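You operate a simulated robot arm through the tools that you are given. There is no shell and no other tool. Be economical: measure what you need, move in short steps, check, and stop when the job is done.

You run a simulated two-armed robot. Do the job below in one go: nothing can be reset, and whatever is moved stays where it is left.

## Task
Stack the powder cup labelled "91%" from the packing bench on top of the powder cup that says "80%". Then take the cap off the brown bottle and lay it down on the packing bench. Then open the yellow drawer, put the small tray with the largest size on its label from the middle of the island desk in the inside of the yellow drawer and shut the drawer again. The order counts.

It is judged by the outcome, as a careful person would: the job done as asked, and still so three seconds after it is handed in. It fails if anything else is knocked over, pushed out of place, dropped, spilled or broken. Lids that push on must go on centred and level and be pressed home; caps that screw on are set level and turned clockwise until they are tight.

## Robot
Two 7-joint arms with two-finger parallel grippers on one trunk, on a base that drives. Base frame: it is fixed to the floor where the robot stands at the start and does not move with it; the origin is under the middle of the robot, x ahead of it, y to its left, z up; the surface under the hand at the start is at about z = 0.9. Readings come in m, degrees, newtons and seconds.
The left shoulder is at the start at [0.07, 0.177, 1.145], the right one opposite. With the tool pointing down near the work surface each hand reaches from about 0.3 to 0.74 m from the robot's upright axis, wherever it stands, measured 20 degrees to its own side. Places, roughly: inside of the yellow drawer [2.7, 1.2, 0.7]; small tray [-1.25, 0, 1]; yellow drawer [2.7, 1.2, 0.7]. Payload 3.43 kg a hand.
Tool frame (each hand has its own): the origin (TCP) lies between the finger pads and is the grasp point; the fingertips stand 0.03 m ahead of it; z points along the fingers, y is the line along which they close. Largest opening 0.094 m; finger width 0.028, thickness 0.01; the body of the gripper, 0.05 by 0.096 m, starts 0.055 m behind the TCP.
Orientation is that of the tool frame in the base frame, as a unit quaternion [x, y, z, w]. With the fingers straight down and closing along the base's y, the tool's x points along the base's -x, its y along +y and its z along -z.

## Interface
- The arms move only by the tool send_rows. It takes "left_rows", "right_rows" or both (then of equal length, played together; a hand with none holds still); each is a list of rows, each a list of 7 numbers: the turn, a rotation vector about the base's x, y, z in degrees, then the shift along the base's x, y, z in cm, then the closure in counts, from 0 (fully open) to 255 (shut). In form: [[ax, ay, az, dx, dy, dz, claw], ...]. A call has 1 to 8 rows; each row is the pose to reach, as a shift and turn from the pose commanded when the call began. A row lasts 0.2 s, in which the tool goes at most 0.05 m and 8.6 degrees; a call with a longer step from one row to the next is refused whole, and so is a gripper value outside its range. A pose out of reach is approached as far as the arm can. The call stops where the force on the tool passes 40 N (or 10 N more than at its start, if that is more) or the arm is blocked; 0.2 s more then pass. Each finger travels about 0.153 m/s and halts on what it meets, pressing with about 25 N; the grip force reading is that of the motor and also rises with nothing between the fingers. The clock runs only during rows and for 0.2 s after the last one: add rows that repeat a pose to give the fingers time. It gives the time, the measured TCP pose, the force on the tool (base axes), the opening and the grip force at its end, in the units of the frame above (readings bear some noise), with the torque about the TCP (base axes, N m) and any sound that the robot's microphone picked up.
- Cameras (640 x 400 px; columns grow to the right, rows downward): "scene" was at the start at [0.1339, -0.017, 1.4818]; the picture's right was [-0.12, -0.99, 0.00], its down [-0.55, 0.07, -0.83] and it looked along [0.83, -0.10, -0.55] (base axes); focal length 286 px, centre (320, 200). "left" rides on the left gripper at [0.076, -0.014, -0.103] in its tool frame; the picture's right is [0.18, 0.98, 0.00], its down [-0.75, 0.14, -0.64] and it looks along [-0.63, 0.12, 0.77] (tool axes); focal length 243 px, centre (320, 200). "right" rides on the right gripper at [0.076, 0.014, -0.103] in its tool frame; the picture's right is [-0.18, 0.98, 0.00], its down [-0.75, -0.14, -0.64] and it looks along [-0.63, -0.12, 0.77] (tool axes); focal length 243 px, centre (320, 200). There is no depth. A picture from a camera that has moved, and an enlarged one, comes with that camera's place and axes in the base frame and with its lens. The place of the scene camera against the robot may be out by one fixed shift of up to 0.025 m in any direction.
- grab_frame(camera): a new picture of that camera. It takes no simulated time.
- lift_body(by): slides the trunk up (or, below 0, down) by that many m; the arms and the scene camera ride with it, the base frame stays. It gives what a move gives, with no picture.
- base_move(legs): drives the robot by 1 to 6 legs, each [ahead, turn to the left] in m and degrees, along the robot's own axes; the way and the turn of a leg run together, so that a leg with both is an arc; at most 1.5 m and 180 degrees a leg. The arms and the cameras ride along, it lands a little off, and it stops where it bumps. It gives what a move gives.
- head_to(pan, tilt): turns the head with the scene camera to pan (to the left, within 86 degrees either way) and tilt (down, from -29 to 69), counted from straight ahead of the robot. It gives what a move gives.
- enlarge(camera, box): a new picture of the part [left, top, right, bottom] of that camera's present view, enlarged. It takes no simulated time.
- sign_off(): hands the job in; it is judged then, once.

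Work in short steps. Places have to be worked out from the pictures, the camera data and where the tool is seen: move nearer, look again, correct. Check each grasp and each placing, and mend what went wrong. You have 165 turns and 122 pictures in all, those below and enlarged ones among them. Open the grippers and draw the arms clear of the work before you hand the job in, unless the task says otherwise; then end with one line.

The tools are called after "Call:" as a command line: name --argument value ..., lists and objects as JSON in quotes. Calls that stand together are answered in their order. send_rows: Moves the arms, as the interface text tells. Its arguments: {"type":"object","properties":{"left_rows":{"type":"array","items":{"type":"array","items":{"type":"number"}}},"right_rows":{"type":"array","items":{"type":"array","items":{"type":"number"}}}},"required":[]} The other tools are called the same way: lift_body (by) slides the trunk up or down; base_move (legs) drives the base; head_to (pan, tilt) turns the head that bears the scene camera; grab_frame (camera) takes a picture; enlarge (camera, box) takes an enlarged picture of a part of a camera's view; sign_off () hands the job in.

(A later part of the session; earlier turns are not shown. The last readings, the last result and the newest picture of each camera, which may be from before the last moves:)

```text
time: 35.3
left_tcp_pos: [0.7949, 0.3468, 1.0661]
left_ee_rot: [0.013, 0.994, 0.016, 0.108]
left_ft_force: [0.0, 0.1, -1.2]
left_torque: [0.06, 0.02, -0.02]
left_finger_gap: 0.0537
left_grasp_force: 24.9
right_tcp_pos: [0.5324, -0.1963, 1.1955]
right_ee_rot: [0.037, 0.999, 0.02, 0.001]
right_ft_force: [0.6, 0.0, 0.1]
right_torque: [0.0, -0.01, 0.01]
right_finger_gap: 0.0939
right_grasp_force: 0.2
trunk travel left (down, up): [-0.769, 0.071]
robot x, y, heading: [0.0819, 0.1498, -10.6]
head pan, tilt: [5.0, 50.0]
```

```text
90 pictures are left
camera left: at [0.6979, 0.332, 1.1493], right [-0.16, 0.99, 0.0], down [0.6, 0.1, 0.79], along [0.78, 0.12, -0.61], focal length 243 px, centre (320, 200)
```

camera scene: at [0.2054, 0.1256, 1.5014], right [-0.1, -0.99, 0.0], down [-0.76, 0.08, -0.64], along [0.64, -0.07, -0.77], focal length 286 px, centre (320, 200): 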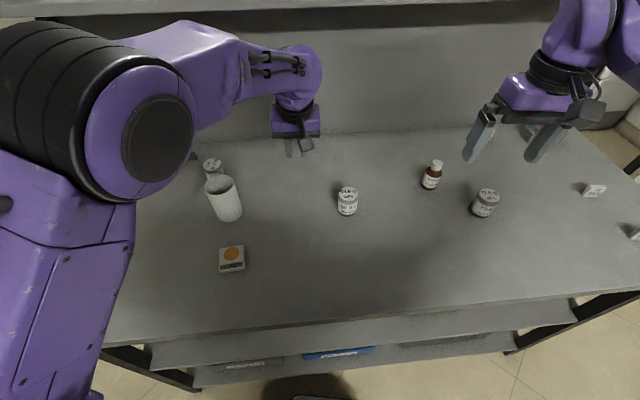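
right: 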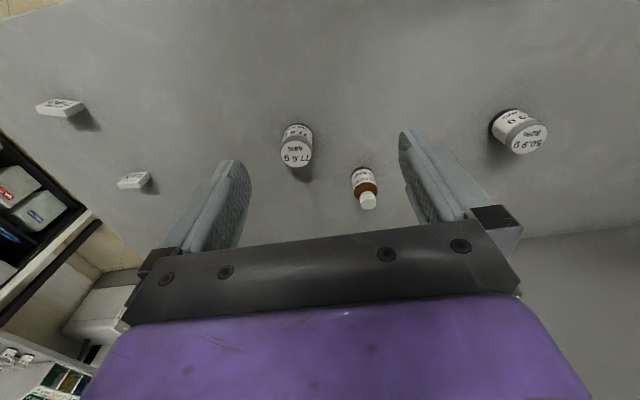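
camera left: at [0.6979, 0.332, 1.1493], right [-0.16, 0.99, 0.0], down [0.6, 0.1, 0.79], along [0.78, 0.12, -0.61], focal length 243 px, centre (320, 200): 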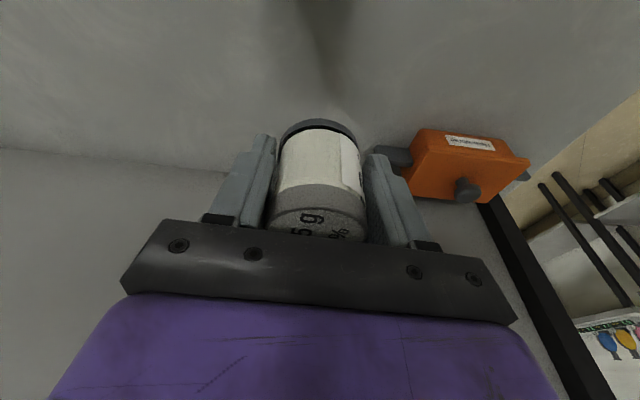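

Holding well. I carry it to beside the 80% cup, keeping high.

Call:
send_rows --left_rows '[[0, 0, 0, 0, -3, 0, 255], [0, 0, 0, -1, -7, 0, 255], [0, 0, 0, -3, -11, 0, 255], [0, 0, 0, -5, -15, 0, 255], [0, 0, 0, -7, -18.5, 0, 255], [0, 0, 0, -9, -22, 0, 255], [0, 0, 0, -11, -24.5, 0, 255], [0, 0, 0, -12.5, -26, 0, 255]]'

Call:
grab_frame --camera "scene"

Call:
grab_frame --camera "left"

Call:
grab_frame --camera "right"

```text
time: 37.1
left_tcp_pos: [0.6784, 0.1039, 1.0645]
left_ee_rot: [-0.01, 0.995, 0.002, 0.096]
left_ft_force: [-0.3, 0.1, -1.2]
left_torque: [0.01, -0.01, 0.01]
left_finger_gap: 0.0532
left_grasp_force: 25.3
right_tcp_pos: [0.5321, -0.1957, 1.1957]
right_ee_rot: [0.037, 0.999, 0.02, 0.001]
right_ft_force: [-0.2, 0.4, 0.8]
right_torque: [-0.04, 0.0, -0.01]
right_finger_gap: 0.094
right_grasp_force: 0.0
trunk travel left (down, up): [-0.769, 0.071]
robot x, y, heading: [0.0839, 0.1469, -10.9]
head pan, tilt: [5.0, 50.0]
```

```text
89 pictures are left
camera scene: at [0.2058, 0.1262, 1.5014], right [-0.1, -0.99, 0.0], down [-0.76, 0.08, -0.64], along [0.64, -0.07, -0.77], focal length 286 px, centre (320, 200)
```

scene: 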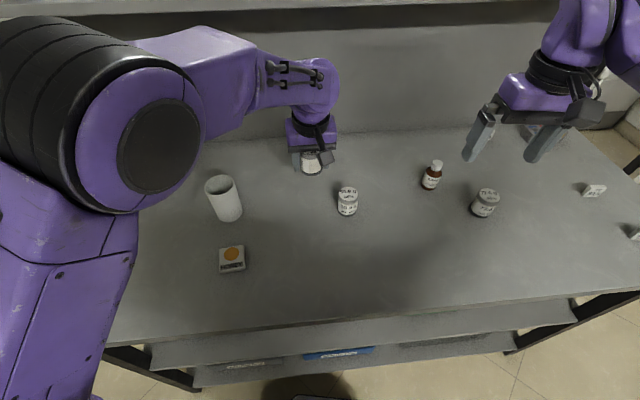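

```text
88 pictures are left
camera left: at [0.5845, 0.0878, 1.1505], right [-0.2, 0.98, -0.03], down [0.61, 0.15, 0.77], along [0.76, 0.13, -0.63], focal length 243 px, centre (320, 200)
```

left: 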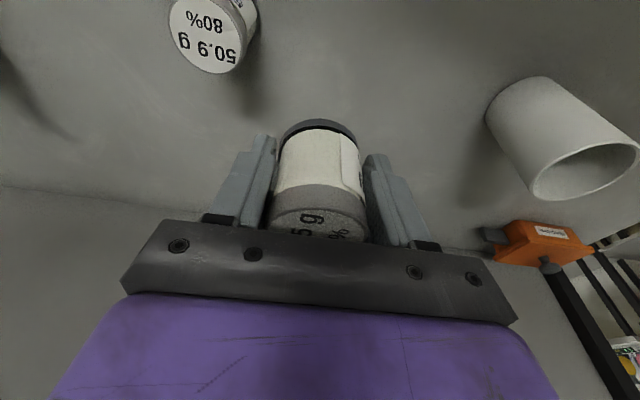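

```text
87 pictures are left
camera right: at [0.4571, -0.1793, 1.2997], right [0.26, 0.97, 0.04], down [0.74, -0.22, 0.64], along [0.62, -0.13, -0.77], focal length 243 px, centre (320, 200)
```

right: 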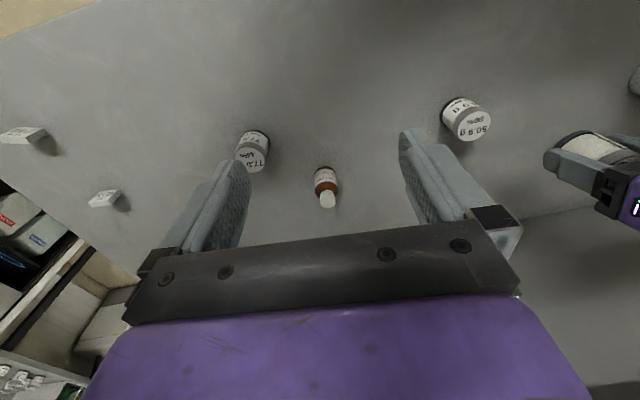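

Two cameras put the 80% lid at (0.652, 0.017). I move over it and correct the small roll, then check alignment.

Call:
send_rows --left_rows '[[1, -0.7, 0, -1, -3, 0, 255], [1.9, -1.4, 0, -2, -6, 0, 255], [1.9, -1.4, 0, -2.6, -8.7, 0, 255], [1.9, -1.4, 0, -2.6, -8.7, 0, 255]]'

Call:
grab_frame --camera "right"

Call:
enlarge --camera "scene" --box '[260, 120, 420, 220]'

Call:
grab_frame --camera "left"

```text
time: 38.3
left_tcp_pos: [0.6608, 0.0169, 1.082]
left_ee_rot: [-0.013, 0.993, 0.009, 0.113]
left_ft_force: [-0.2, -0.1, -2.0]
left_torque: [0.01, 0.02, -0.04]
left_finger_gap: 0.0532
left_grasp_force: 25.1
right_tcp_pos: [0.5329, -0.1969, 1.1957]
right_ee_rot: [0.037, 0.999, 0.02, 0.0]
right_ft_force: [-0.6, -0.2, 0.1]
right_torque: [-0.03, 0.01, -0.01]
right_finger_gap: 0.0939
right_grasp_force: 0.1
trunk travel left (down, up): [-0.769, 0.071]
robot x, y, heading: [0.0838, 0.1505, -10.8]
head pan, tilt: [5.0, 50.0]
stopped in row 4 (left hand): the arm was blocked; the commanded pose is now the measured one
```

```text
86 pictures are left
camera right: at [0.457, -0.1798, 1.2995], right [0.26, 0.97, 0.04], down [0.74, -0.22, 0.64], along [0.62, -0.13, -0.77], focal length 243 px, centre (320, 200)
```

right: 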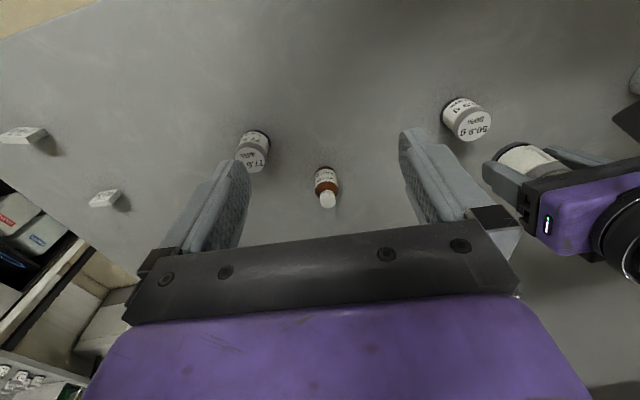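

```text
4.00 times, centred on (340, 170) of scene
camera zoom: at [0.2058, 0.1257, 1.5013], right [-0.1, -0.99, 0.0], down [-0.76, 0.08, -0.64], along [0.64, -0.07, -0.77], focal length 1142 px, centre (240, 320)
```

zoom: 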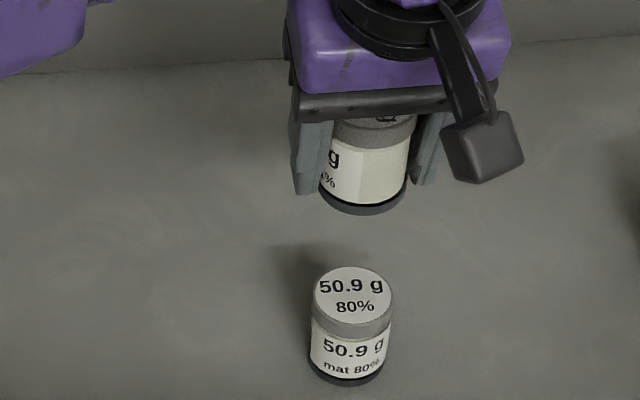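

```text
84 pictures are left
camera left: at [0.5639, -0.0008, 1.163], right [-0.21, 0.98, -0.03], down [0.59, 0.15, 0.8], along [0.78, 0.15, -0.6], focal length 243 px, centre (320, 200)
```

left: 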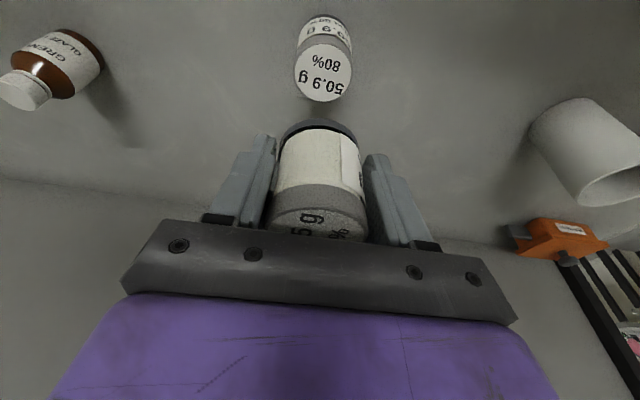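

The left arm meets a joint limit reaching across here. I sidestep the base to about (0.08, −0.09) facing forward, with the cup held high, so both cup and bottle lie nicely ahead.

Call:
base_move --legs '[[-0.08, 0], [0, -69]]'

Call:
grab_frame --camera "left"

```text
time: 42.4
left_tcp_pos: [0.0866, -0.4213, 1.0827]
left_ee_rot: [0.552, 0.826, -0.056, 0.099]
left_ft_force: [1.8, -0.6, -1.4]
left_torque: [-0.02, 0.02, 0.0]
left_finger_gap: 0.0534
left_grasp_force: 25.1
right_tcp_pos: [-0.1571, -0.3787, 1.1954]
right_ee_rot: [0.598, 0.802, 0.017, 0.011]
right_ft_force: [1.1, 0.1, 0.3]
right_torque: [-0.02, 0.04, 0.01]
right_finger_gap: 0.0939
right_grasp_force: 0.1
trunk travel left (down, up): [-0.769, 0.071]
robot x, y, heading: [0.0054, 0.1659, -80.0]
head pan, tilt: [5.0, 50.0]
```

```text
83 pictures are left
camera left: at [0.0356, -0.3376, 1.1646], right [0.84, 0.54, -0.03], down [0.35, -0.49, 0.8], along [0.42, -0.68, -0.6], focal length 243 px, centre (320, 200)
```

left: 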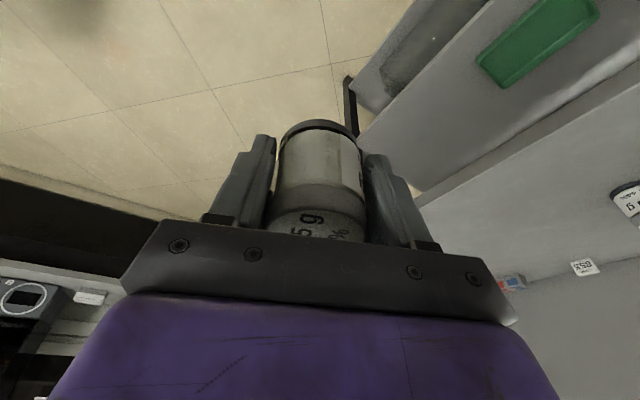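

Cup still held. I drive 0.26 m along and turn back to face the bench.

Call:
base_move --legs '[[0.26, 0], [0, 80], [0.03, 0]]'

Call:
grab_frame --camera "left"

Call:
grab_frame --camera "scene"

```text
time: 48.1
left_tcp_pos: [0.6653, -0.1076, 1.0875]
left_ee_rot: [-0.113, 0.987, 0.02, 0.116]
left_ft_force: [-1.3, -1.1, -1.3]
left_torque: [0.04, -0.02, 0.0]
left_finger_gap: 0.053
left_grasp_force: 25.2
right_tcp_pos: [0.5801, -0.3403, 1.2012]
right_ee_rot: [-0.061, 0.998, 0.02, 0.002]
right_ft_force: [-1.2, -0.9, 1.1]
right_torque: [0.03, -0.07, -0.03]
right_finger_gap: 0.0941
right_grasp_force: 0.1
trunk travel left (down, up): [-0.769, 0.071]
robot x, y, heading: [0.0787, -0.0883, 0.7]
head pan, tilt: [5.0, 50.0]
```

```text
82 pictures are left
camera left: at [0.5732, -0.1431, 1.1684], right [-0.4, 0.92, -0.03], down [0.54, 0.26, 0.8], along [0.74, 0.3, -0.6], focal length 243 px, centre (320, 200)
```

left: 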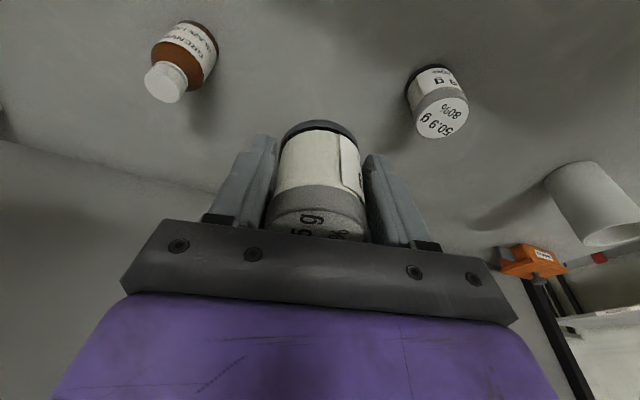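

```text
81 pictures are left
camera scene: at [0.1934, -0.0891, 1.5023], right [0.1, -1.0, 0.0], down [-0.76, -0.07, -0.65], along [0.64, 0.06, -0.76], focal length 286 px, centre (320, 200)
```

scene: 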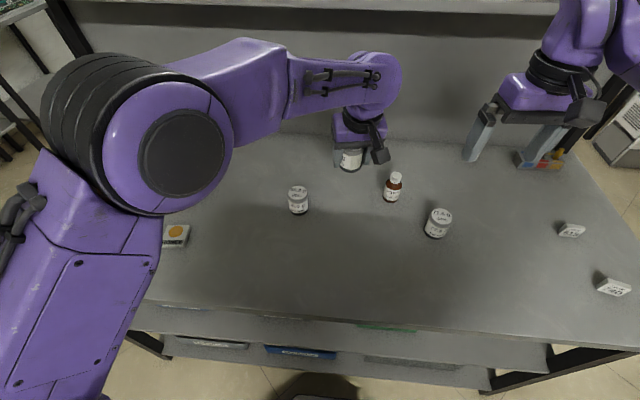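

80% lid again at ≈(0.655, 0.014). I move the held cup above it, restoring the hand's exact grasp orientation so that the cup is level.

Call:
send_rows --left_rows '[[0.3, 0.3, -4, 0, 3, 0, 255], [0.6, 0.6, -8, -0.3, 6, 0, 255], [0.9, 0.9, -12, -0.6, 9, 0, 255], [1.2, 1.25, -14.4, -1, 12.2, -1, 255], [1.2, 1.25, -14.4, -1, 12.2, -2, 255], [1.2, 1.25, -14.4, -1, 12.2, -2, 255]]'

Call:
grab_frame --camera "left"

Call:
enlarge --camera "scene" --box '[220, 120, 380, 220]'

Call:
grab_frame --camera "right"

```text
time: 49.5
left_tcp_pos: [0.6618, 0.015, 1.0636]
left_ee_rot: [0.013, 0.994, 0.017, 0.106]
left_ft_force: [-0.2, 0.8, -0.9]
left_torque: [-0.03, 0.01, 0.02]
left_finger_gap: 0.0535
left_grasp_force: 24.8
right_tcp_pos: [0.588, -0.3414, 1.1957]
right_ee_rot: [-0.062, 0.998, 0.02, -0.001]
right_ft_force: [0.2, -0.5, 0.5]
right_torque: [-0.02, 0.01, 0.03]
right_finger_gap: 0.0941
right_grasp_force: 0.1
trunk travel left (down, up): [-0.769, 0.071]
robot x, y, heading: [0.0773, -0.0902, 0.9]
head pan, tilt: [5.0, 50.0]
```

```text
80 pictures are left
camera left: at [0.5655, 0.0006, 1.1462], right [-0.16, 0.99, 0.0], down [0.61, 0.1, 0.79], along [0.78, 0.12, -0.61], focal length 243 px, centre (320, 200)
```

left: 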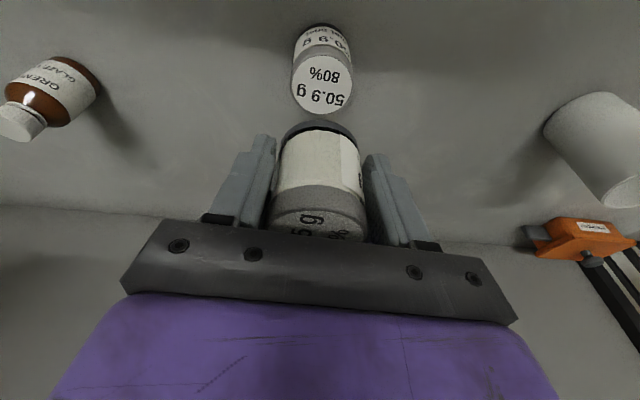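

```text
4.00 times, centred on (300, 170) of scene
camera zoom: at [0.2032, -0.0893, 1.5013], right [0.1, -1.0, 0.0], down [-0.76, -0.07, -0.64], along [0.64, 0.06, -0.77], focal length 1142 px, centre (400, 320)
```

zoom: 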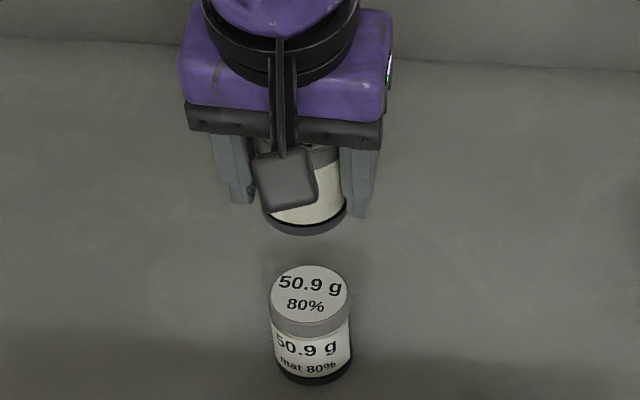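

```text
78 pictures are left
camera right: at [0.5109, -0.3399, 1.2995], right [0.06, 1.0, 0.04], down [0.77, -0.07, 0.64], along [0.64, -0.01, -0.77], focal length 243 px, centre (320, 200)
```

right: 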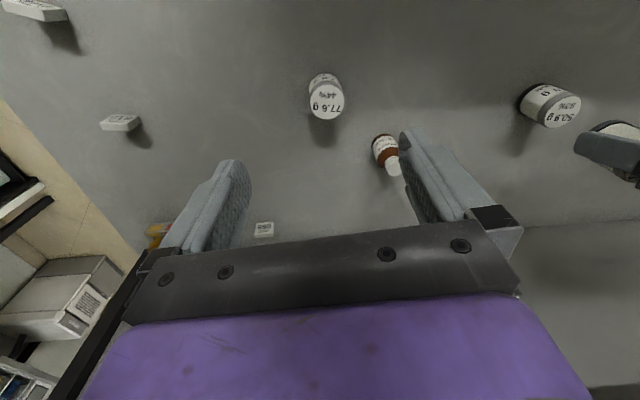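

Both cameras agree: the target TCP is (0.654, 0.015). I shift −0.8 cm in x and descend to just above contact.

Call:
send_rows --left_rows '[[0, 0, 0, -0.8, 0, 0, 255], [0, 0, 0, -0.8, 0, -2, 255], [0, 0, 0, -0.8, 0, -4, 255], [0, 0, 0, -0.8, 0, -5, 255], [0, 0, 0, -0.8, 0, -5, 255]]'

Call:
enlarge --camera "scene" --box '[240, 140, 360, 215]'

Call:
enlarge --camera "right" --box '[480, 60, 640, 160]'

```text
time: 50.7
left_tcp_pos: [0.6538, 0.0162, 1.0133]
left_ee_rot: [0.014, 0.994, 0.016, 0.104]
left_ft_force: [0.0, -0.6, -0.8]
left_torque: [-0.02, 0.01, -0.01]
left_finger_gap: 0.0532
left_grasp_force: 25.0
right_tcp_pos: [0.5868, -0.3406, 1.1971]
right_ee_rot: [-0.062, 0.998, 0.02, -0.002]
right_ft_force: [-0.2, -0.5, 0.9]
right_torque: [0.01, -0.02, -0.01]
right_finger_gap: 0.0941
right_grasp_force: 0.0
trunk travel left (down, up): [-0.769, 0.071]
robot x, y, heading: [0.0824, -0.0894, 0.4]
head pan, tilt: [5.0, 50.0]
```

```text
5.33 times, centred on (300, 178) of scene
camera zoom: at [0.2027, -0.0888, 1.5013], right [0.1, -1.0, 0.0], down [-0.76, -0.07, -0.64], along [0.64, 0.06, -0.77], focal length 1523 px, centre (427, 320)
```

zoom: 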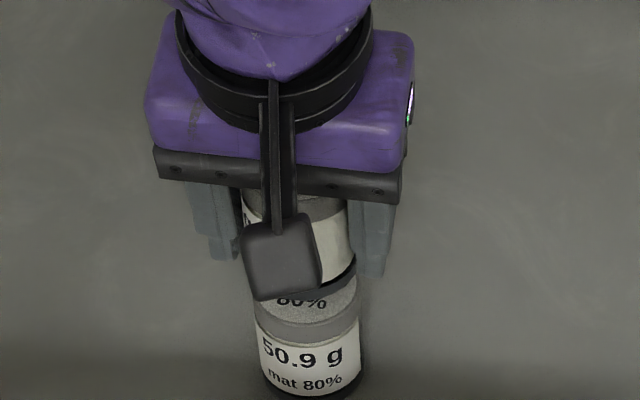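

```text
4.00 times, centred on (560, 110) of right
camera zoom: at [0.5105, -0.3394, 1.2998], right [0.06, 1.0, 0.04], down [0.77, -0.07, 0.64], along [0.64, -0.01, -0.77], focal length 970 px, centre (-640, 560)
```

zoom: 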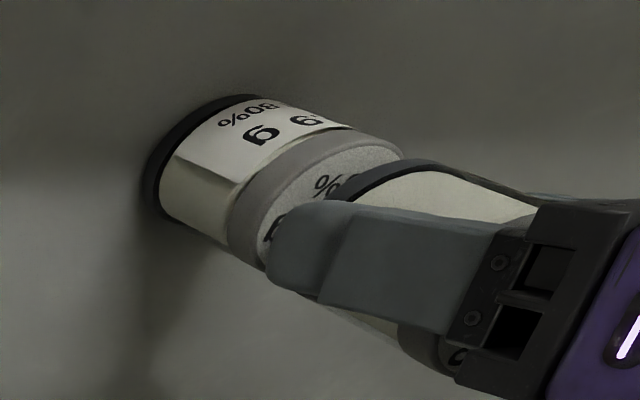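

Aligned in both views with a small gap. I lower by 1 cm in small steps.

Call:
send_rows --left_rows '[[0, 0, 0, 0, -0.1, -0.4, 255], [0, 0, 0, 0, -0.1, -0.8, 255], [0, 0, 0, 0, -0.1, -1.0, 255]]'

Call:
enlarge --camera "right" --box '[480, 60, 640, 160]'

```text
time: 51.5
left_tcp_pos: [0.6529, 0.0148, 1.0037]
left_ee_rot: [0.013, 0.994, 0.018, 0.106]
left_ft_force: [0.0, -0.3, -1.5]
left_torque: [0.0, 0.0, 0.02]
left_finger_gap: 0.0533
left_grasp_force: 25.3
right_tcp_pos: [0.5879, -0.3404, 1.1971]
right_ee_rot: [-0.061, 0.998, 0.02, -0.002]
right_ft_force: [-0.1, -0.7, 0.3]
right_torque: [0.03, 0.0, 0.01]
right_finger_gap: 0.0938
right_grasp_force: 0.0
trunk travel left (down, up): [-0.769, 0.071]
robot x, y, heading: [0.0807, -0.089, 0.7]
head pan, tilt: [5.0, 50.0]
```

```text
4.00 times, centred on (560, 110) of right
camera zoom: at [0.5103, -0.3395, 1.2998], right [0.06, 1.0, 0.04], down [0.77, -0.07, 0.64], along [0.64, -0.01, -0.77], focal length 970 px, centre (-640, 560)
```

zoom: 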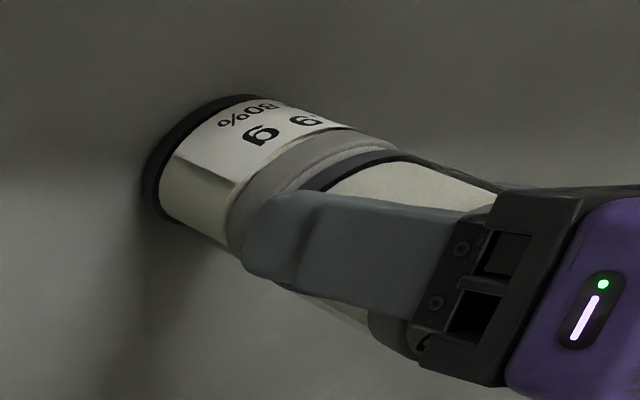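

Gap almost closed. I continue in 2–3 mm steps and watch the force.

Call:
send_rows --left_rows '[[0, 0, 0, 0, 0, -0.3, 255], [0, 0, 0, 0, 0, -0.5, 255]]'

Call:
enlarge --camera "right" --box '[480, 60, 640, 160]'

```text
time: 52.1
left_tcp_pos: [0.6547, 0.0131, 0.9983]
left_ee_rot: [0.013, 0.994, 0.018, 0.104]
left_ft_force: [-0.4, 0.2, -1.2]
left_torque: [0.0, 0.0, -0.01]
left_finger_gap: 0.0532
left_grasp_force: 24.6
right_tcp_pos: [0.5874, -0.3402, 1.1966]
right_ee_rot: [-0.062, 0.998, 0.02, -0.001]
right_ft_force: [0.0, -0.3, 0.0]
right_torque: [-0.01, 0.03, 0.02]
right_finger_gap: 0.094
right_grasp_force: 0.0
trunk travel left (down, up): [-0.769, 0.071]
robot x, y, heading: [0.0775, -0.0896, 0.5]
head pan, tilt: [5.0, 50.0]
```

```text
4.00 times, centred on (560, 110) of right
camera zoom: at [0.5104, -0.3395, 1.2998], right [0.06, 1.0, 0.04], down [0.77, -0.07, 0.64], along [0.64, -0.01, -0.77], focal length 970 px, centre (-640, 560)
```

zoom: 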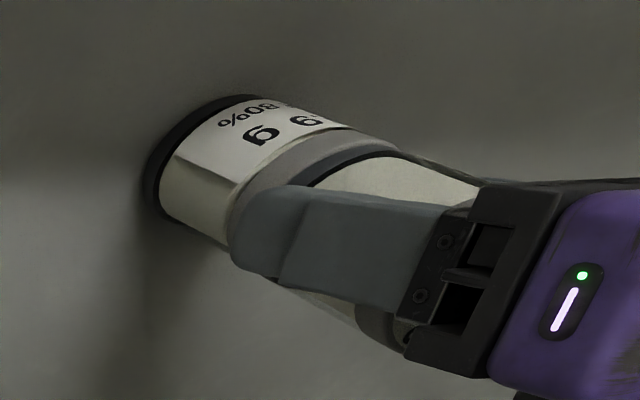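

Force still only the cup's weight. Another few millimetres.

Call:
send_rows --left_rows '[[0, 0, 0, 0, 0.1, -0.2, 255], [0, 0, 0, 0, 0.1, -0.4, 255]]'

Call:
enlarge --camera "right" --box '[480, 60, 640, 160]'

```text
time: 52.7
left_tcp_pos: [0.6536, 0.0148, 0.9981]
left_ee_rot: [0.013, 0.994, 0.018, 0.109]
left_ft_force: [2.4, -1.1, 17.4]
left_torque: [-0.38, -0.15, 0.04]
left_finger_gap: 0.0532
left_grasp_force: 25.2
right_tcp_pos: [0.5853, -0.3412, 1.1989]
right_ee_rot: [-0.061, 0.998, 0.021, -0.001]
right_ft_force: [-0.2, -0.2, 0.1]
right_torque: [0.0, -0.01, 0.02]
right_finger_gap: 0.0938
right_grasp_force: 0.1
trunk travel left (down, up): [-0.769, 0.071]
robot x, y, heading: [0.0806, -0.0917, 0.7]
head pan, tilt: [5.0, 50.0]
```

```text
4.00 times, centred on (560, 110) of right
camera zoom: at [0.5082, -0.3401, 1.3008], right [0.06, 1.0, 0.04], down [0.77, -0.07, 0.64], along [0.64, -0.01, -0.77], focal length 970 px, centre (-640, 560)
```

zoom: 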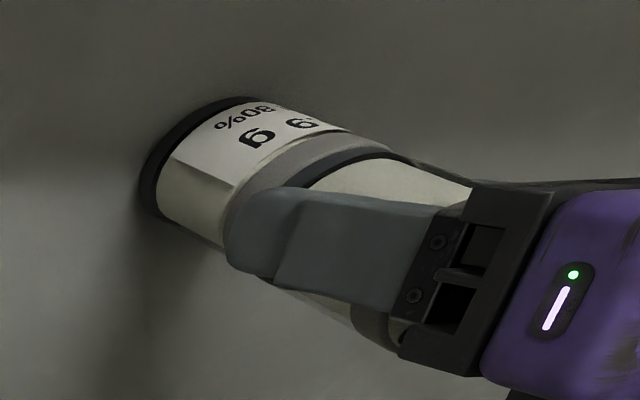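

Contact: 17 N upward. I ease off 1.5 mm and open the fingers slowly.

Call:
send_rows --left_rows '[[0, 0, 0, 0, 0, 0.15, 255], [0, 0, 0, 0, 0, 0.15, 105], [0, 0, 0, 0, 0, 0.15, 95], [0, 0, 0, 0, 0, 0.15, 80], [0, 0, 0, 0, 0, 0.15, 60], [0, 0, 0, 0, 0, 0.15, 40], [0, 0, 0, 0, 0, 0.15, 30]]'

Call:
enlarge --camera "right" --box '[480, 60, 640, 160]'

Call:
grab_frame --camera "left"

```text
time: 54.3
left_tcp_pos: [0.6539, 0.0158, 0.9961]
left_ee_rot: [0.013, 0.994, 0.016, 0.105]
left_ft_force: [0.0, 0.4, -0.2]
left_torque: [0.04, -0.06, -0.01]
left_finger_gap: 0.0829
left_grasp_force: 0.1
right_tcp_pos: [0.5881, -0.3401, 1.1967]
right_ee_rot: [-0.061, 0.998, 0.02, -0.001]
right_ft_force: [0.0, -0.3, 0.2]
right_torque: [-0.03, 0.0, 0.0]
right_finger_gap: 0.094
right_grasp_force: 0.0
trunk travel left (down, up): [-0.769, 0.071]
robot x, y, heading: [0.0805, -0.0886, 0.3]
head pan, tilt: [5.0, 50.0]
```

```text
4.00 times, centred on (560, 110) of right
camera zoom: at [0.5103, -0.3395, 1.2998], right [0.06, 1.0, 0.04], down [0.77, -0.07, 0.64], along [0.64, -0.01, -0.77], focal length 970 px, centre (-640, 560)
```

zoom: 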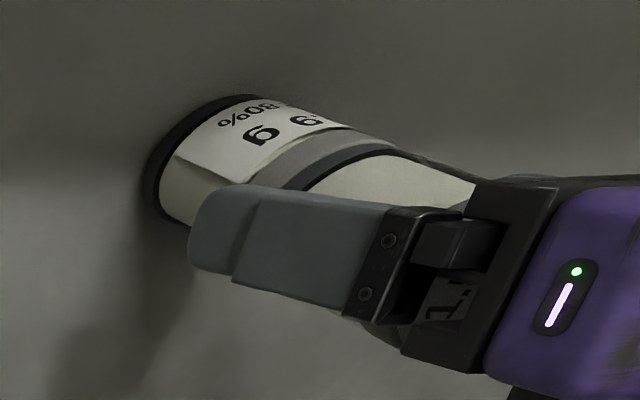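

```text
71 pictures are left
camera left: at [0.5574, 0.001, 1.079], right [-0.16, 0.99, 0.0], down [0.61, 0.1, 0.79], along [0.78, 0.12, -0.61], focal length 243 px, centre (320, 200)
```

left: 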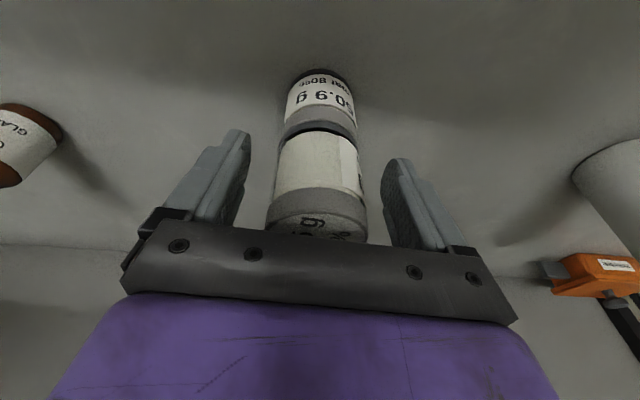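

The stack stands. I withdraw along the fingers' direction, upward.

Call:
send_rows --left_rows '[[0, 0, 0, -0.4, 0, 2, 30], [0, 0, 0, -0.9, 0, 4, 30], [0, 0, 0, -1.7, 0, 8, 20], [0, 0, 0, -3, 0, 12, 10], [0, 0, 0, -6, 3, 14, 0], [0, 0, 0, -9, 6, 16, 0], [0, 0, 0, -12, 9, 17, 0], [0, 0, 0, -13, 12, 17, 0]]'

Call:
enlarge --camera "scene" --box '[240, 120, 480, 270]'

Call:
enlarge --camera "right" --box '[300, 60, 620, 260]'

```text
time: 56.1
left_tcp_pos: [0.5236, 0.1376, 1.1655]
left_ee_rot: [0.014, 0.994, 0.019, 0.106]
left_ft_force: [-0.2, -0.7, 0.2]
left_torque: [-0.04, -0.02, -0.01]
left_finger_gap: 0.0942
left_grasp_force: 0.0
right_tcp_pos: [0.5873, -0.3385, 1.1964]
right_ee_rot: [-0.062, 0.998, 0.02, -0.001]
right_ft_force: [0.1, -0.4, 0.3]
right_torque: [-0.02, 0.04, 0.0]
right_finger_gap: 0.094
right_grasp_force: 0.0
trunk travel left (down, up): [-0.769, 0.071]
robot x, y, heading: [0.079, -0.0929, 0.4]
head pan, tilt: [5.0, 50.0]
```

```text
2.67 times, centred on (360, 195) of scene
camera zoom: at [0.2021, -0.0871, 1.5014], right [0.1, -1.0, 0.0], down [-0.76, -0.07, -0.64], along [0.64, 0.06, -0.77], focal length 762 px, centre (213, 213)
```

zoom: 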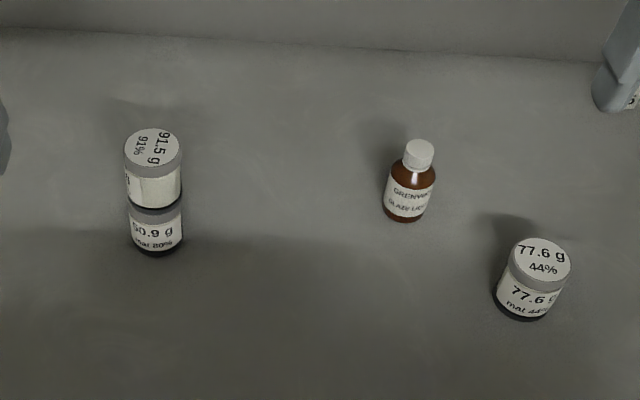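

```text
2.00 times, centred on (460, 160) of right
camera zoom: at [0.51, -0.3378, 1.3003], right [0.06, 1.0, 0.04], down [0.77, -0.07, 0.64], along [0.64, -0.01, -0.77], focal length 485 px, centre (40, 280)
```

zoom: 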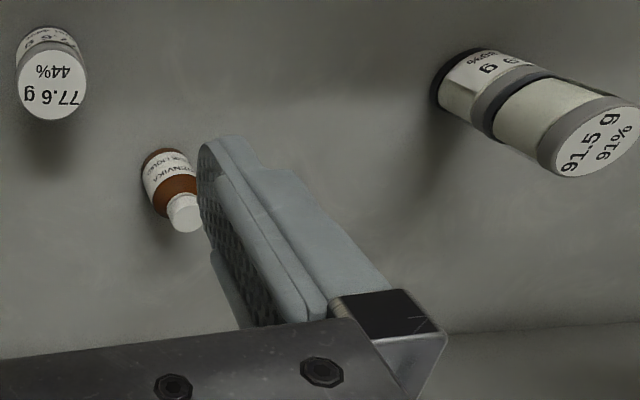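

The stack is centred and standing. Now the bottle at about (0.712, −0.229), cap top ≈0.995: I bring the right hand above it, turned −45° to leave room for unscrewing, and look.

Call:
send_rows --right_rows '[[0, 0, -7, 3, 2.5, -2, 60], [0, 0, -15, 6, 5, -4, 60], [0, 0, -23, 9, 8, -6, 60], [0, 0, -31, 12.5, 11, -8, 60], [0, 0, -39, 12.5, 11, -10, 60], [0, 0, -47, 12.5, 11, -11, 60], [0, 0, -47, 12.5, 11, -11, 60]]'

Call:
grab_frame --camera "right"

Call:
enlarge --camera "scene" --box '[320, 80, 480, 220]'

```text
refused: row 4 steps farther than a row can; nothing moved
```

```text
68 pictures are left
camera right: at [0.51, -0.3378, 1.3003], right [0.06, 1.0, 0.04], down [0.77, -0.07, 0.64], along [0.64, -0.01, -0.77], focal length 243 px, centre (320, 200)
```

right: 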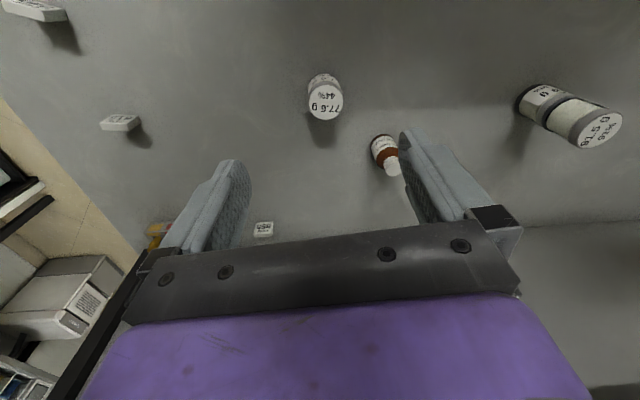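

```text
2.86 times, centred on (400, 150) of scene
camera zoom: at [0.2021, -0.0871, 1.5014], right [0.1, -1.0, 0.0], down [-0.76, -0.07, -0.64], along [0.64, 0.06, -0.77], focal length 816 px, centre (91, 343)
```

zoom: 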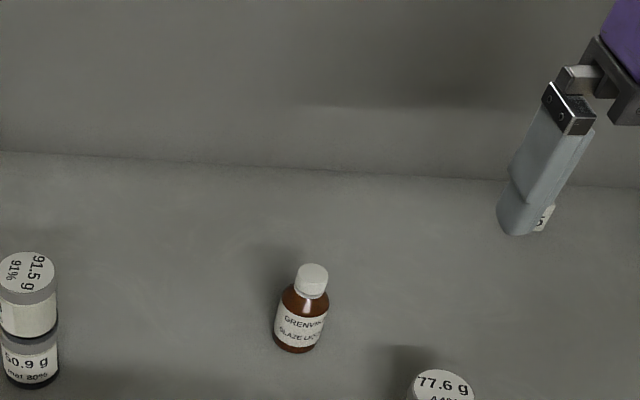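

Row spacing was too long; same move with smaller steps.

Call:
send_rows --right_rows '[[0, 0, -7, 3, 2.5, -2, 60], [0, 0, -14, 6, 5, -4, 60], [0, 0, -21, 9, 7.5, -6, 60], [0, 0, -28, 11, 9.5, -8, 60], [0, 0, -36, 12.5, 11, -10, 60], [0, 0, -44, 12.5, 11, -11, 60], [0, 0, -44, 12.5, 11, -11, 60]]'

Call:
grab_frame --camera "right"

```text
time: 57.7
left_tcp_pos: [0.5232, 0.1363, 1.1659]
left_ee_rot: [0.014, 0.994, 0.017, 0.104]
left_ft_force: [0.1, 0.4, -0.7]
left_torque: [0.01, -0.01, -0.03]
left_finger_gap: 0.0938
left_grasp_force: 0.0
right_tcp_pos: [0.7125, -0.2303, 1.0859]
right_ee_rot: [0.317, 0.948, 0.019, 0.006]
right_ft_force: [-0.2, 0.0, -0.5]
right_torque: [0.02, -0.01, -0.03]
right_finger_gap: 0.072
right_grasp_force: 0.1
trunk travel left (down, up): [-0.769, 0.071]
robot x, y, heading: [0.0791, -0.0916, 0.2]
head pan, tilt: [5.0, 50.0]
```

```text
66 pictures are left
camera right: at [0.6572, -0.1762, 1.1898], right [0.74, 0.67, 0.04], down [0.5, -0.59, 0.63], along [0.45, -0.45, -0.77], focal length 243 px, centre (320, 200)
```

right: 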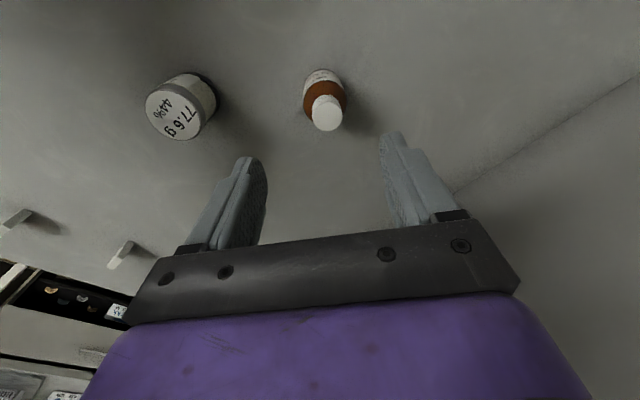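

Cap appears at (0.715, −0.221). I level the tool, centre on it, and lower to z≈1.04 for a closer look.

Call:
send_rows --right_rows '[[-1.8, 1.3, 0, 0.2, 0.8, -1, 60], [-1.8, 1.3, 0, 0.2, 0.8, -3, 60], [-1.8, 1.3, 0, 0.2, 0.8, -4.5, 60], [-1.8, 1.3, 0, 0.2, 0.8, -4.5, 60]]'

Call:
grab_frame --camera "right"

Call:
enlarge --camera "scene" --box '[320, 100, 480, 220]'

```text
time: 58.7
left_tcp_pos: [0.5233, 0.1372, 1.1657]
left_ee_rot: [0.013, 0.994, 0.017, 0.105]
left_ft_force: [0.1, 0.5, -0.4]
left_torque: [0.0, -0.01, -0.01]
left_finger_gap: 0.0938
left_grasp_force: 0.0
right_tcp_pos: [0.7087, -0.2244, 1.0453]
right_ee_rot: [0.316, 0.949, -0.001, 0.001]
right_ft_force: [1.3, -0.3, 0.6]
right_torque: [0.0, 0.02, 0.01]
right_finger_gap: 0.072
right_grasp_force: 0.2
right hand out of reach, approached as far as the arm can: row 3, 4
trunk travel left (down, up): [-0.769, 0.071]
robot x, y, heading: [0.0782, -0.0915, 0.5]
head pan, tilt: [5.0, 50.0]
```

```text
65 pictures are left
camera right: at [0.6559, -0.1665, 1.1478], right [0.74, 0.68, 0.0], down [0.52, -0.56, 0.64], along [0.43, -0.47, -0.77], focal length 243 px, centre (320, 200)
```

right: 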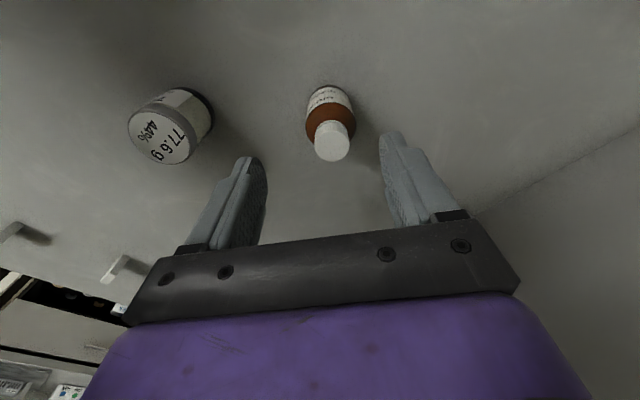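

```text
3.33 times, centred on (400, 160) of scene
camera zoom: at [0.2023, -0.0882, 1.5014], right [0.1, -1.0, 0.0], down [-0.76, -0.07, -0.64], along [0.64, 0.06, -0.77], focal length 952 px, centre (53, 333)
```

zoom: 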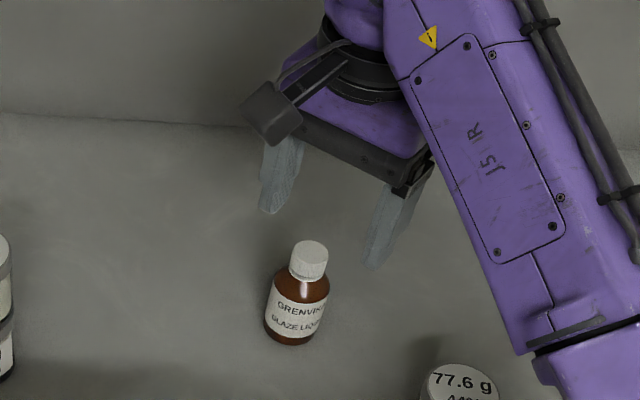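

Cap is at about (0.713, −0.217). The −44° yaw seems to hit a joint limit, so I turn back towards 0° yaw and try that pose.

Call:
send_rows --right_rows '[[0, 0, 8, 0.2, 0.4, 1, 60], [0, 0, 16, 0.4, 0.7, 1, 60], [0, 0, 24, 0.4, 0.7, 1, 60], [0, 0, 32, 0.4, 0.7, 1, 60], [0, 0, 32, 0.4, 0.7, 0, 60], [0, 0, 32, 0.4, 0.7, 0, 60]]'

Call:
grab_frame --camera "right"

```text
time: 60.1
left_tcp_pos: [0.5227, 0.136, 1.1659]
left_ee_rot: [0.013, 0.994, 0.017, 0.105]
left_ft_force: [-0.3, -0.7, -0.1]
left_torque: [0.0, 0.0, 0.04]
left_finger_gap: 0.0939
left_grasp_force: 0.2
right_tcp_pos: [0.7126, -0.2168, 1.0466]
right_ee_rot: [0.043, 0.999, 0.002, 0.0]
right_ft_force: [0.3, -0.3, 0.7]
right_torque: [-0.03, -0.02, 0.01]
right_finger_gap: 0.0721
right_grasp_force: 0.1
trunk travel left (down, up): [-0.769, 0.071]
robot x, y, heading: [0.0828, -0.0933, 0.6]
head pan, tilt: [5.0, 50.0]
```

```text
63 pictures are left
camera right: at [0.6374, -0.1962, 1.148], right [0.27, 0.96, 0.0], down [0.74, -0.21, 0.64], along [0.62, -0.17, -0.77], focal length 243 px, centre (320, 200)
```

right: 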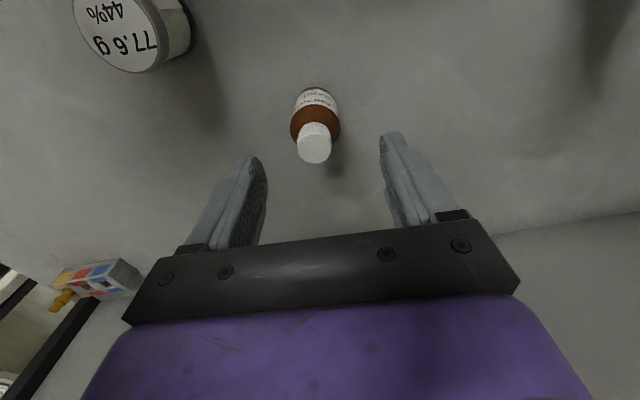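

Reachable here. Cap at (0.714, −0.219); I descend to z≈0.999 and close on the cap.

Call:
send_rows --right_rows '[[0, 0, 0, 0.1, -0.2, -2, 60], [0, 0, 0, 0.1, -0.2, -4, 60], [0, 0, 0, 0.1, -0.2, -4.8, 60], [0, 0, 0, 0.1, -0.2, -4.8, 140], [0, 0, 0, 0.1, -0.2, -4.8, 200], [0, 0, 0, 0.1, -0.2, -4.8, 255], [0, 0, 0, 0.1, -0.2, -4.8, 255]]'

Call:
grab_frame --camera "right"

Call:
enlarge --camera "scene" --box '[320, 100, 480, 220]'

```text
time: 61.7
left_tcp_pos: [0.5233, 0.1347, 1.1651]
left_ee_rot: [0.013, 0.994, 0.017, 0.105]
left_ft_force: [0.0, 0.3, 0.9]
left_torque: [-0.02, 0.03, -0.01]
left_finger_gap: 0.0939
left_grasp_force: 0.0
right_tcp_pos: [0.7142, -0.219, 0.9969]
right_ee_rot: [0.042, 0.999, 0.001, -0.001]
right_ft_force: [-0.8, -0.3, -0.1]
right_torque: [-0.01, 0.0, -0.01]
right_finger_gap: 0.0236
right_grasp_force: 25.0
trunk travel left (down, up): [-0.769, 0.071]
robot x, y, heading: [0.0782, -0.0937, 0.4]
head pan, tilt: [5.0, 50.0]
```

```text
62 pictures are left
camera right: at [0.6392, -0.1983, 1.0992], right [0.27, 0.96, 0.0], down [0.74, -0.21, 0.64], along [0.62, -0.17, -0.77], focal length 243 px, centre (320, 200)
```

right: 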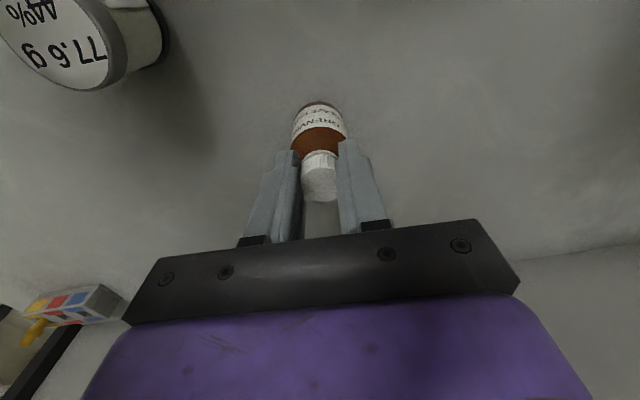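

```text
3.33 times, centred on (400, 160) of scene
camera zoom: at [0.2023, -0.0887, 1.5014], right [0.1, -1.0, 0.0], down [-0.76, -0.07, -0.64], along [0.64, 0.06, -0.77], focal length 952 px, centre (53, 333)
```

zoom: 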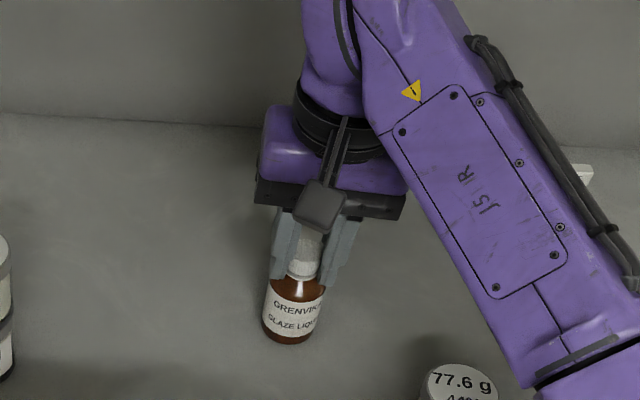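

Cap gripped (23.6 mm). I turn counter-clockwise 40° and see whether the bottle turns along.

Call:
send_rows --right_rows '[[0, 0, 8, 0, 0, 0, 255], [0, 0, 16, 0, 0, 0, 255], [0, 0, 24, 0, 0, 0, 255], [0, 0, 32, 0, 0, 0, 255], [0, 0, 40, 0, 0, 0, 255], [0, 0, 40, 0, 0, 0, 255]]'

Call:
enlarge --camera "scene" --box '[320, 100, 480, 220]'

```text
time: 63.1
left_tcp_pos: [0.5234, 0.136, 1.166]
left_ee_rot: [0.013, 0.994, 0.016, 0.105]
left_ft_force: [0.4, 0.1, 0.2]
left_torque: [0.01, 0.0, 0.01]
left_finger_gap: 0.0941
left_grasp_force: 0.1
right_tcp_pos: [0.7146, -0.219, 0.997]
right_ee_rot: [-0.303, 0.953, 0.001, 0.0]
right_ft_force: [-0.2, -0.3, -0.5]
right_torque: [-0.04, 0.02, 0.05]
right_finger_gap: 0.0234
right_grasp_force: 24.5
trunk travel left (down, up): [-0.769, 0.071]
robot x, y, heading: [0.0817, -0.0903, 0.5]
head pan, tilt: [5.0, 50.0]
```

```text
3.33 times, centred on (400, 160) of scene
camera zoom: at [0.2026, -0.0886, 1.5013], right [0.1, -1.0, 0.0], down [-0.76, -0.07, -0.64], along [0.64, 0.06, -0.77], focal length 952 px, centre (53, 333)
```

zoom: 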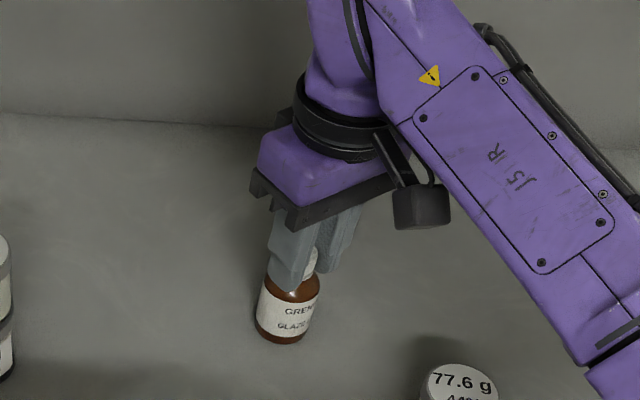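

The bottle turns along with the cap. I press down ~20 N to hold the bottle by friction and turn further.

Call:
send_rows --right_rows '[[0, 0, 0, 0, 0, -0.3, 255], [0, 0, 0, 0, 0, -0.5, 255], [0, 0, 8, 0, 0, -0.5, 255], [0, 0, 16, 0, 0, -0.5, 255], [0, 0, 24, 0, 0, -0.5, 255], [0, 0, 32, 0, 0, -0.5, 255]]'

Call:
enlarge --camera "scene" --box '[320, 100, 480, 220]'

```text
time: 64.5
left_tcp_pos: [0.5211, 0.1369, 1.1667]
left_ee_rot: [0.013, 0.994, 0.016, 0.107]
left_ft_force: [-0.7, 0.0, -0.2]
left_torque: [0.01, 0.0, -0.02]
left_finger_gap: 0.0939
left_grasp_force: 0.0
right_tcp_pos: [0.7108, -0.2191, 0.9941]
right_ee_rot: [-0.554, 0.833, 0.0, 0.001]
right_ft_force: [-0.2, 0.5, 22.7]
right_torque: [0.21, -0.06, -0.1]
right_finger_gap: 0.0239
right_grasp_force: 25.3
trunk travel left (down, up): [-0.769, 0.071]
robot x, y, heading: [0.078, -0.0923, 0.3]
head pan, tilt: [5.0, 50.0]
```

```text
3.33 times, centred on (400, 160) of scene
camera zoom: at [0.1982, -0.0874, 1.5018], right [0.1, -1.0, 0.0], down [-0.76, -0.07, -0.64], along [0.64, 0.06, -0.76], focal length 952 px, centre (53, 333)
```

zoom: 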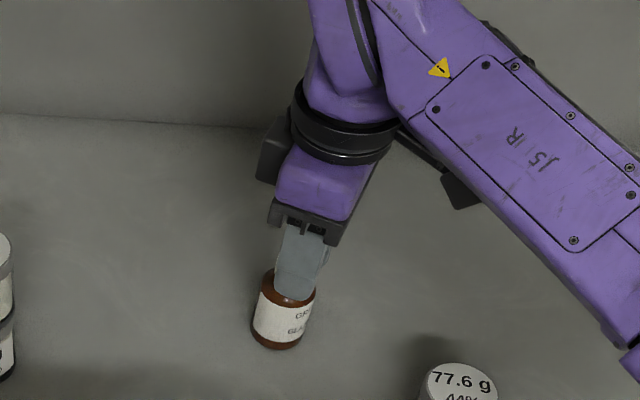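

The bottle still turns, so I must hold its body with the left hand. First I turn the right hand (and bottle) back, releasing the pressure, while keeping its light grip.

Call:
send_rows --right_rows '[[0, 0, -8, 0.1, 0, 0.3, 255], [0, 0, -16, 0.2, 0, 0.3, 255], [0, 0, -24, 0.3, 0, 0.3, 255], [0, 0, -32, 0.3, 0, 0.3, 255], [0, 0, -40, 0.3, 0, 0.3, 255], [0, 0, -48, 0.3, 0, 0.3, 255], [0, 0, -56, 0.3, 0, 0.3, 255], [0, 0, -64, 0.3, 0, 0.3, 255]]'

Call:
enlarge --camera "scene" --box '[320, 100, 480, 220]'

```text
time: 66.3
left_tcp_pos: [0.5236, 0.1364, 1.1649]
left_ee_rot: [0.013, 0.994, 0.017, 0.105]
left_ft_force: [0.3, 0.1, -0.2]
left_torque: [-0.01, -0.01, 0.02]
left_finger_gap: 0.0941
left_grasp_force: 0.0
right_tcp_pos: [0.7168, -0.2196, 0.995]
right_ee_rot: [-0.025, 1.0, 0.001, 0.0]
right_ft_force: [0.1, -1.0, 4.2]
right_torque: [-0.02, -0.01, 0.05]
right_finger_gap: 0.0237
right_grasp_force: 25.2
trunk travel left (down, up): [-0.769, 0.071]
robot x, y, heading: [0.0818, -0.0953, 0.6]
head pan, tilt: [5.0, 50.0]
```

```text
3.33 times, centred on (400, 160) of scene
camera zoom: at [0.2017, -0.0885, 1.5014], right [0.1, -1.0, 0.0], down [-0.76, -0.07, -0.64], along [0.64, 0.06, -0.77], focal length 952 px, centre (53, 333)
```

zoom: 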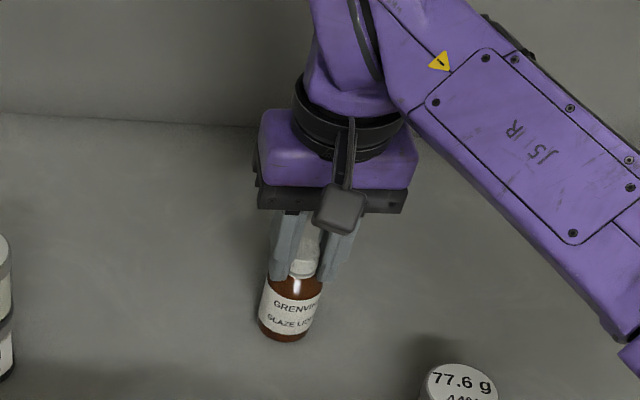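

Now I bring the left hand: tilt it to point forward and 35° down, yawed 20° right, staging at (0.54, −0.13, 1.10).

Call:
send_rows --left_rows '[[-1.2, -7, -3.1, 0, -3.8, 0, 50], [-2.5, -14, -6.3, 0, -7.6, 0, 50], [-3.7, -21, -9.4, 0, -11.4, 0, 50], [-5, -28, -12.6, 0, -15.2, -2, 50], [-6.2, -35, -15.7, 0.5, -19, -4, 50], [-7.5, -42.5, -19, 1, -22.8, -6, 50], [-7.5, -42.5, -19, 1.5, -26.5, -6.5, 50], [-7.5, -42.5, -19, 1.5, -26.5, -6.5, 50]]'

Call:
grab_frame --camera "left"

Call:
grab_frame --camera "scene"

```text
time: 68.1
left_tcp_pos: [0.5368, -0.1288, 1.1011]
left_ee_rot: [0.159, 0.873, -0.06, 0.457]
left_ft_force: [0.2, -0.5, 0.8]
left_torque: [-0.01, -0.01, -0.03]
left_finger_gap: 0.0758
left_grasp_force: 0.1
right_tcp_pos: [0.7157, -0.2194, 0.995]
right_ee_rot: [-0.026, 1.0, 0.001, 0.002]
right_ft_force: [-1.7, -2.3, 4.0]
right_torque: [-0.12, -0.01, -0.01]
right_finger_gap: 0.0234
right_grasp_force: 24.9
trunk travel left (down, up): [-0.769, 0.071]
robot x, y, heading: [0.0771, -0.0872, 0.4]
head pan, tilt: [5.0, 50.0]
```

```text
57 pictures are left
camera left: at [0.4118, -0.099, 1.0961], right [0.23, 0.97, -0.11], down [-0.06, 0.13, 0.99], along [0.97, -0.22, 0.08], focal length 243 px, centre (320, 200)
```

left: 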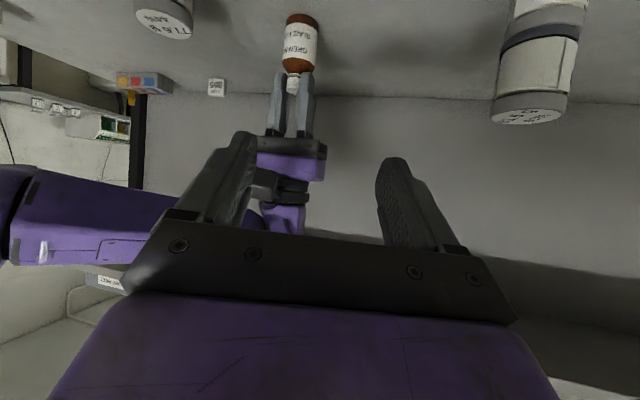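

```text
56 pictures are left
camera scene: at [0.2016, -0.0884, 1.5014], right [0.1, -1.0, 0.0], down [-0.76, -0.07, -0.64], along [0.64, 0.06, -0.77], focal length 286 px, centre (320, 200)
```

scene: 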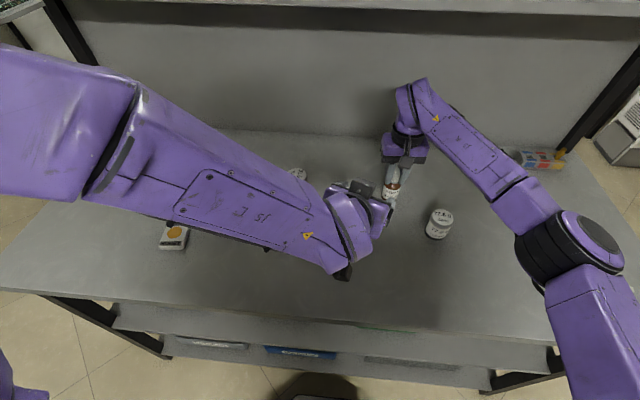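

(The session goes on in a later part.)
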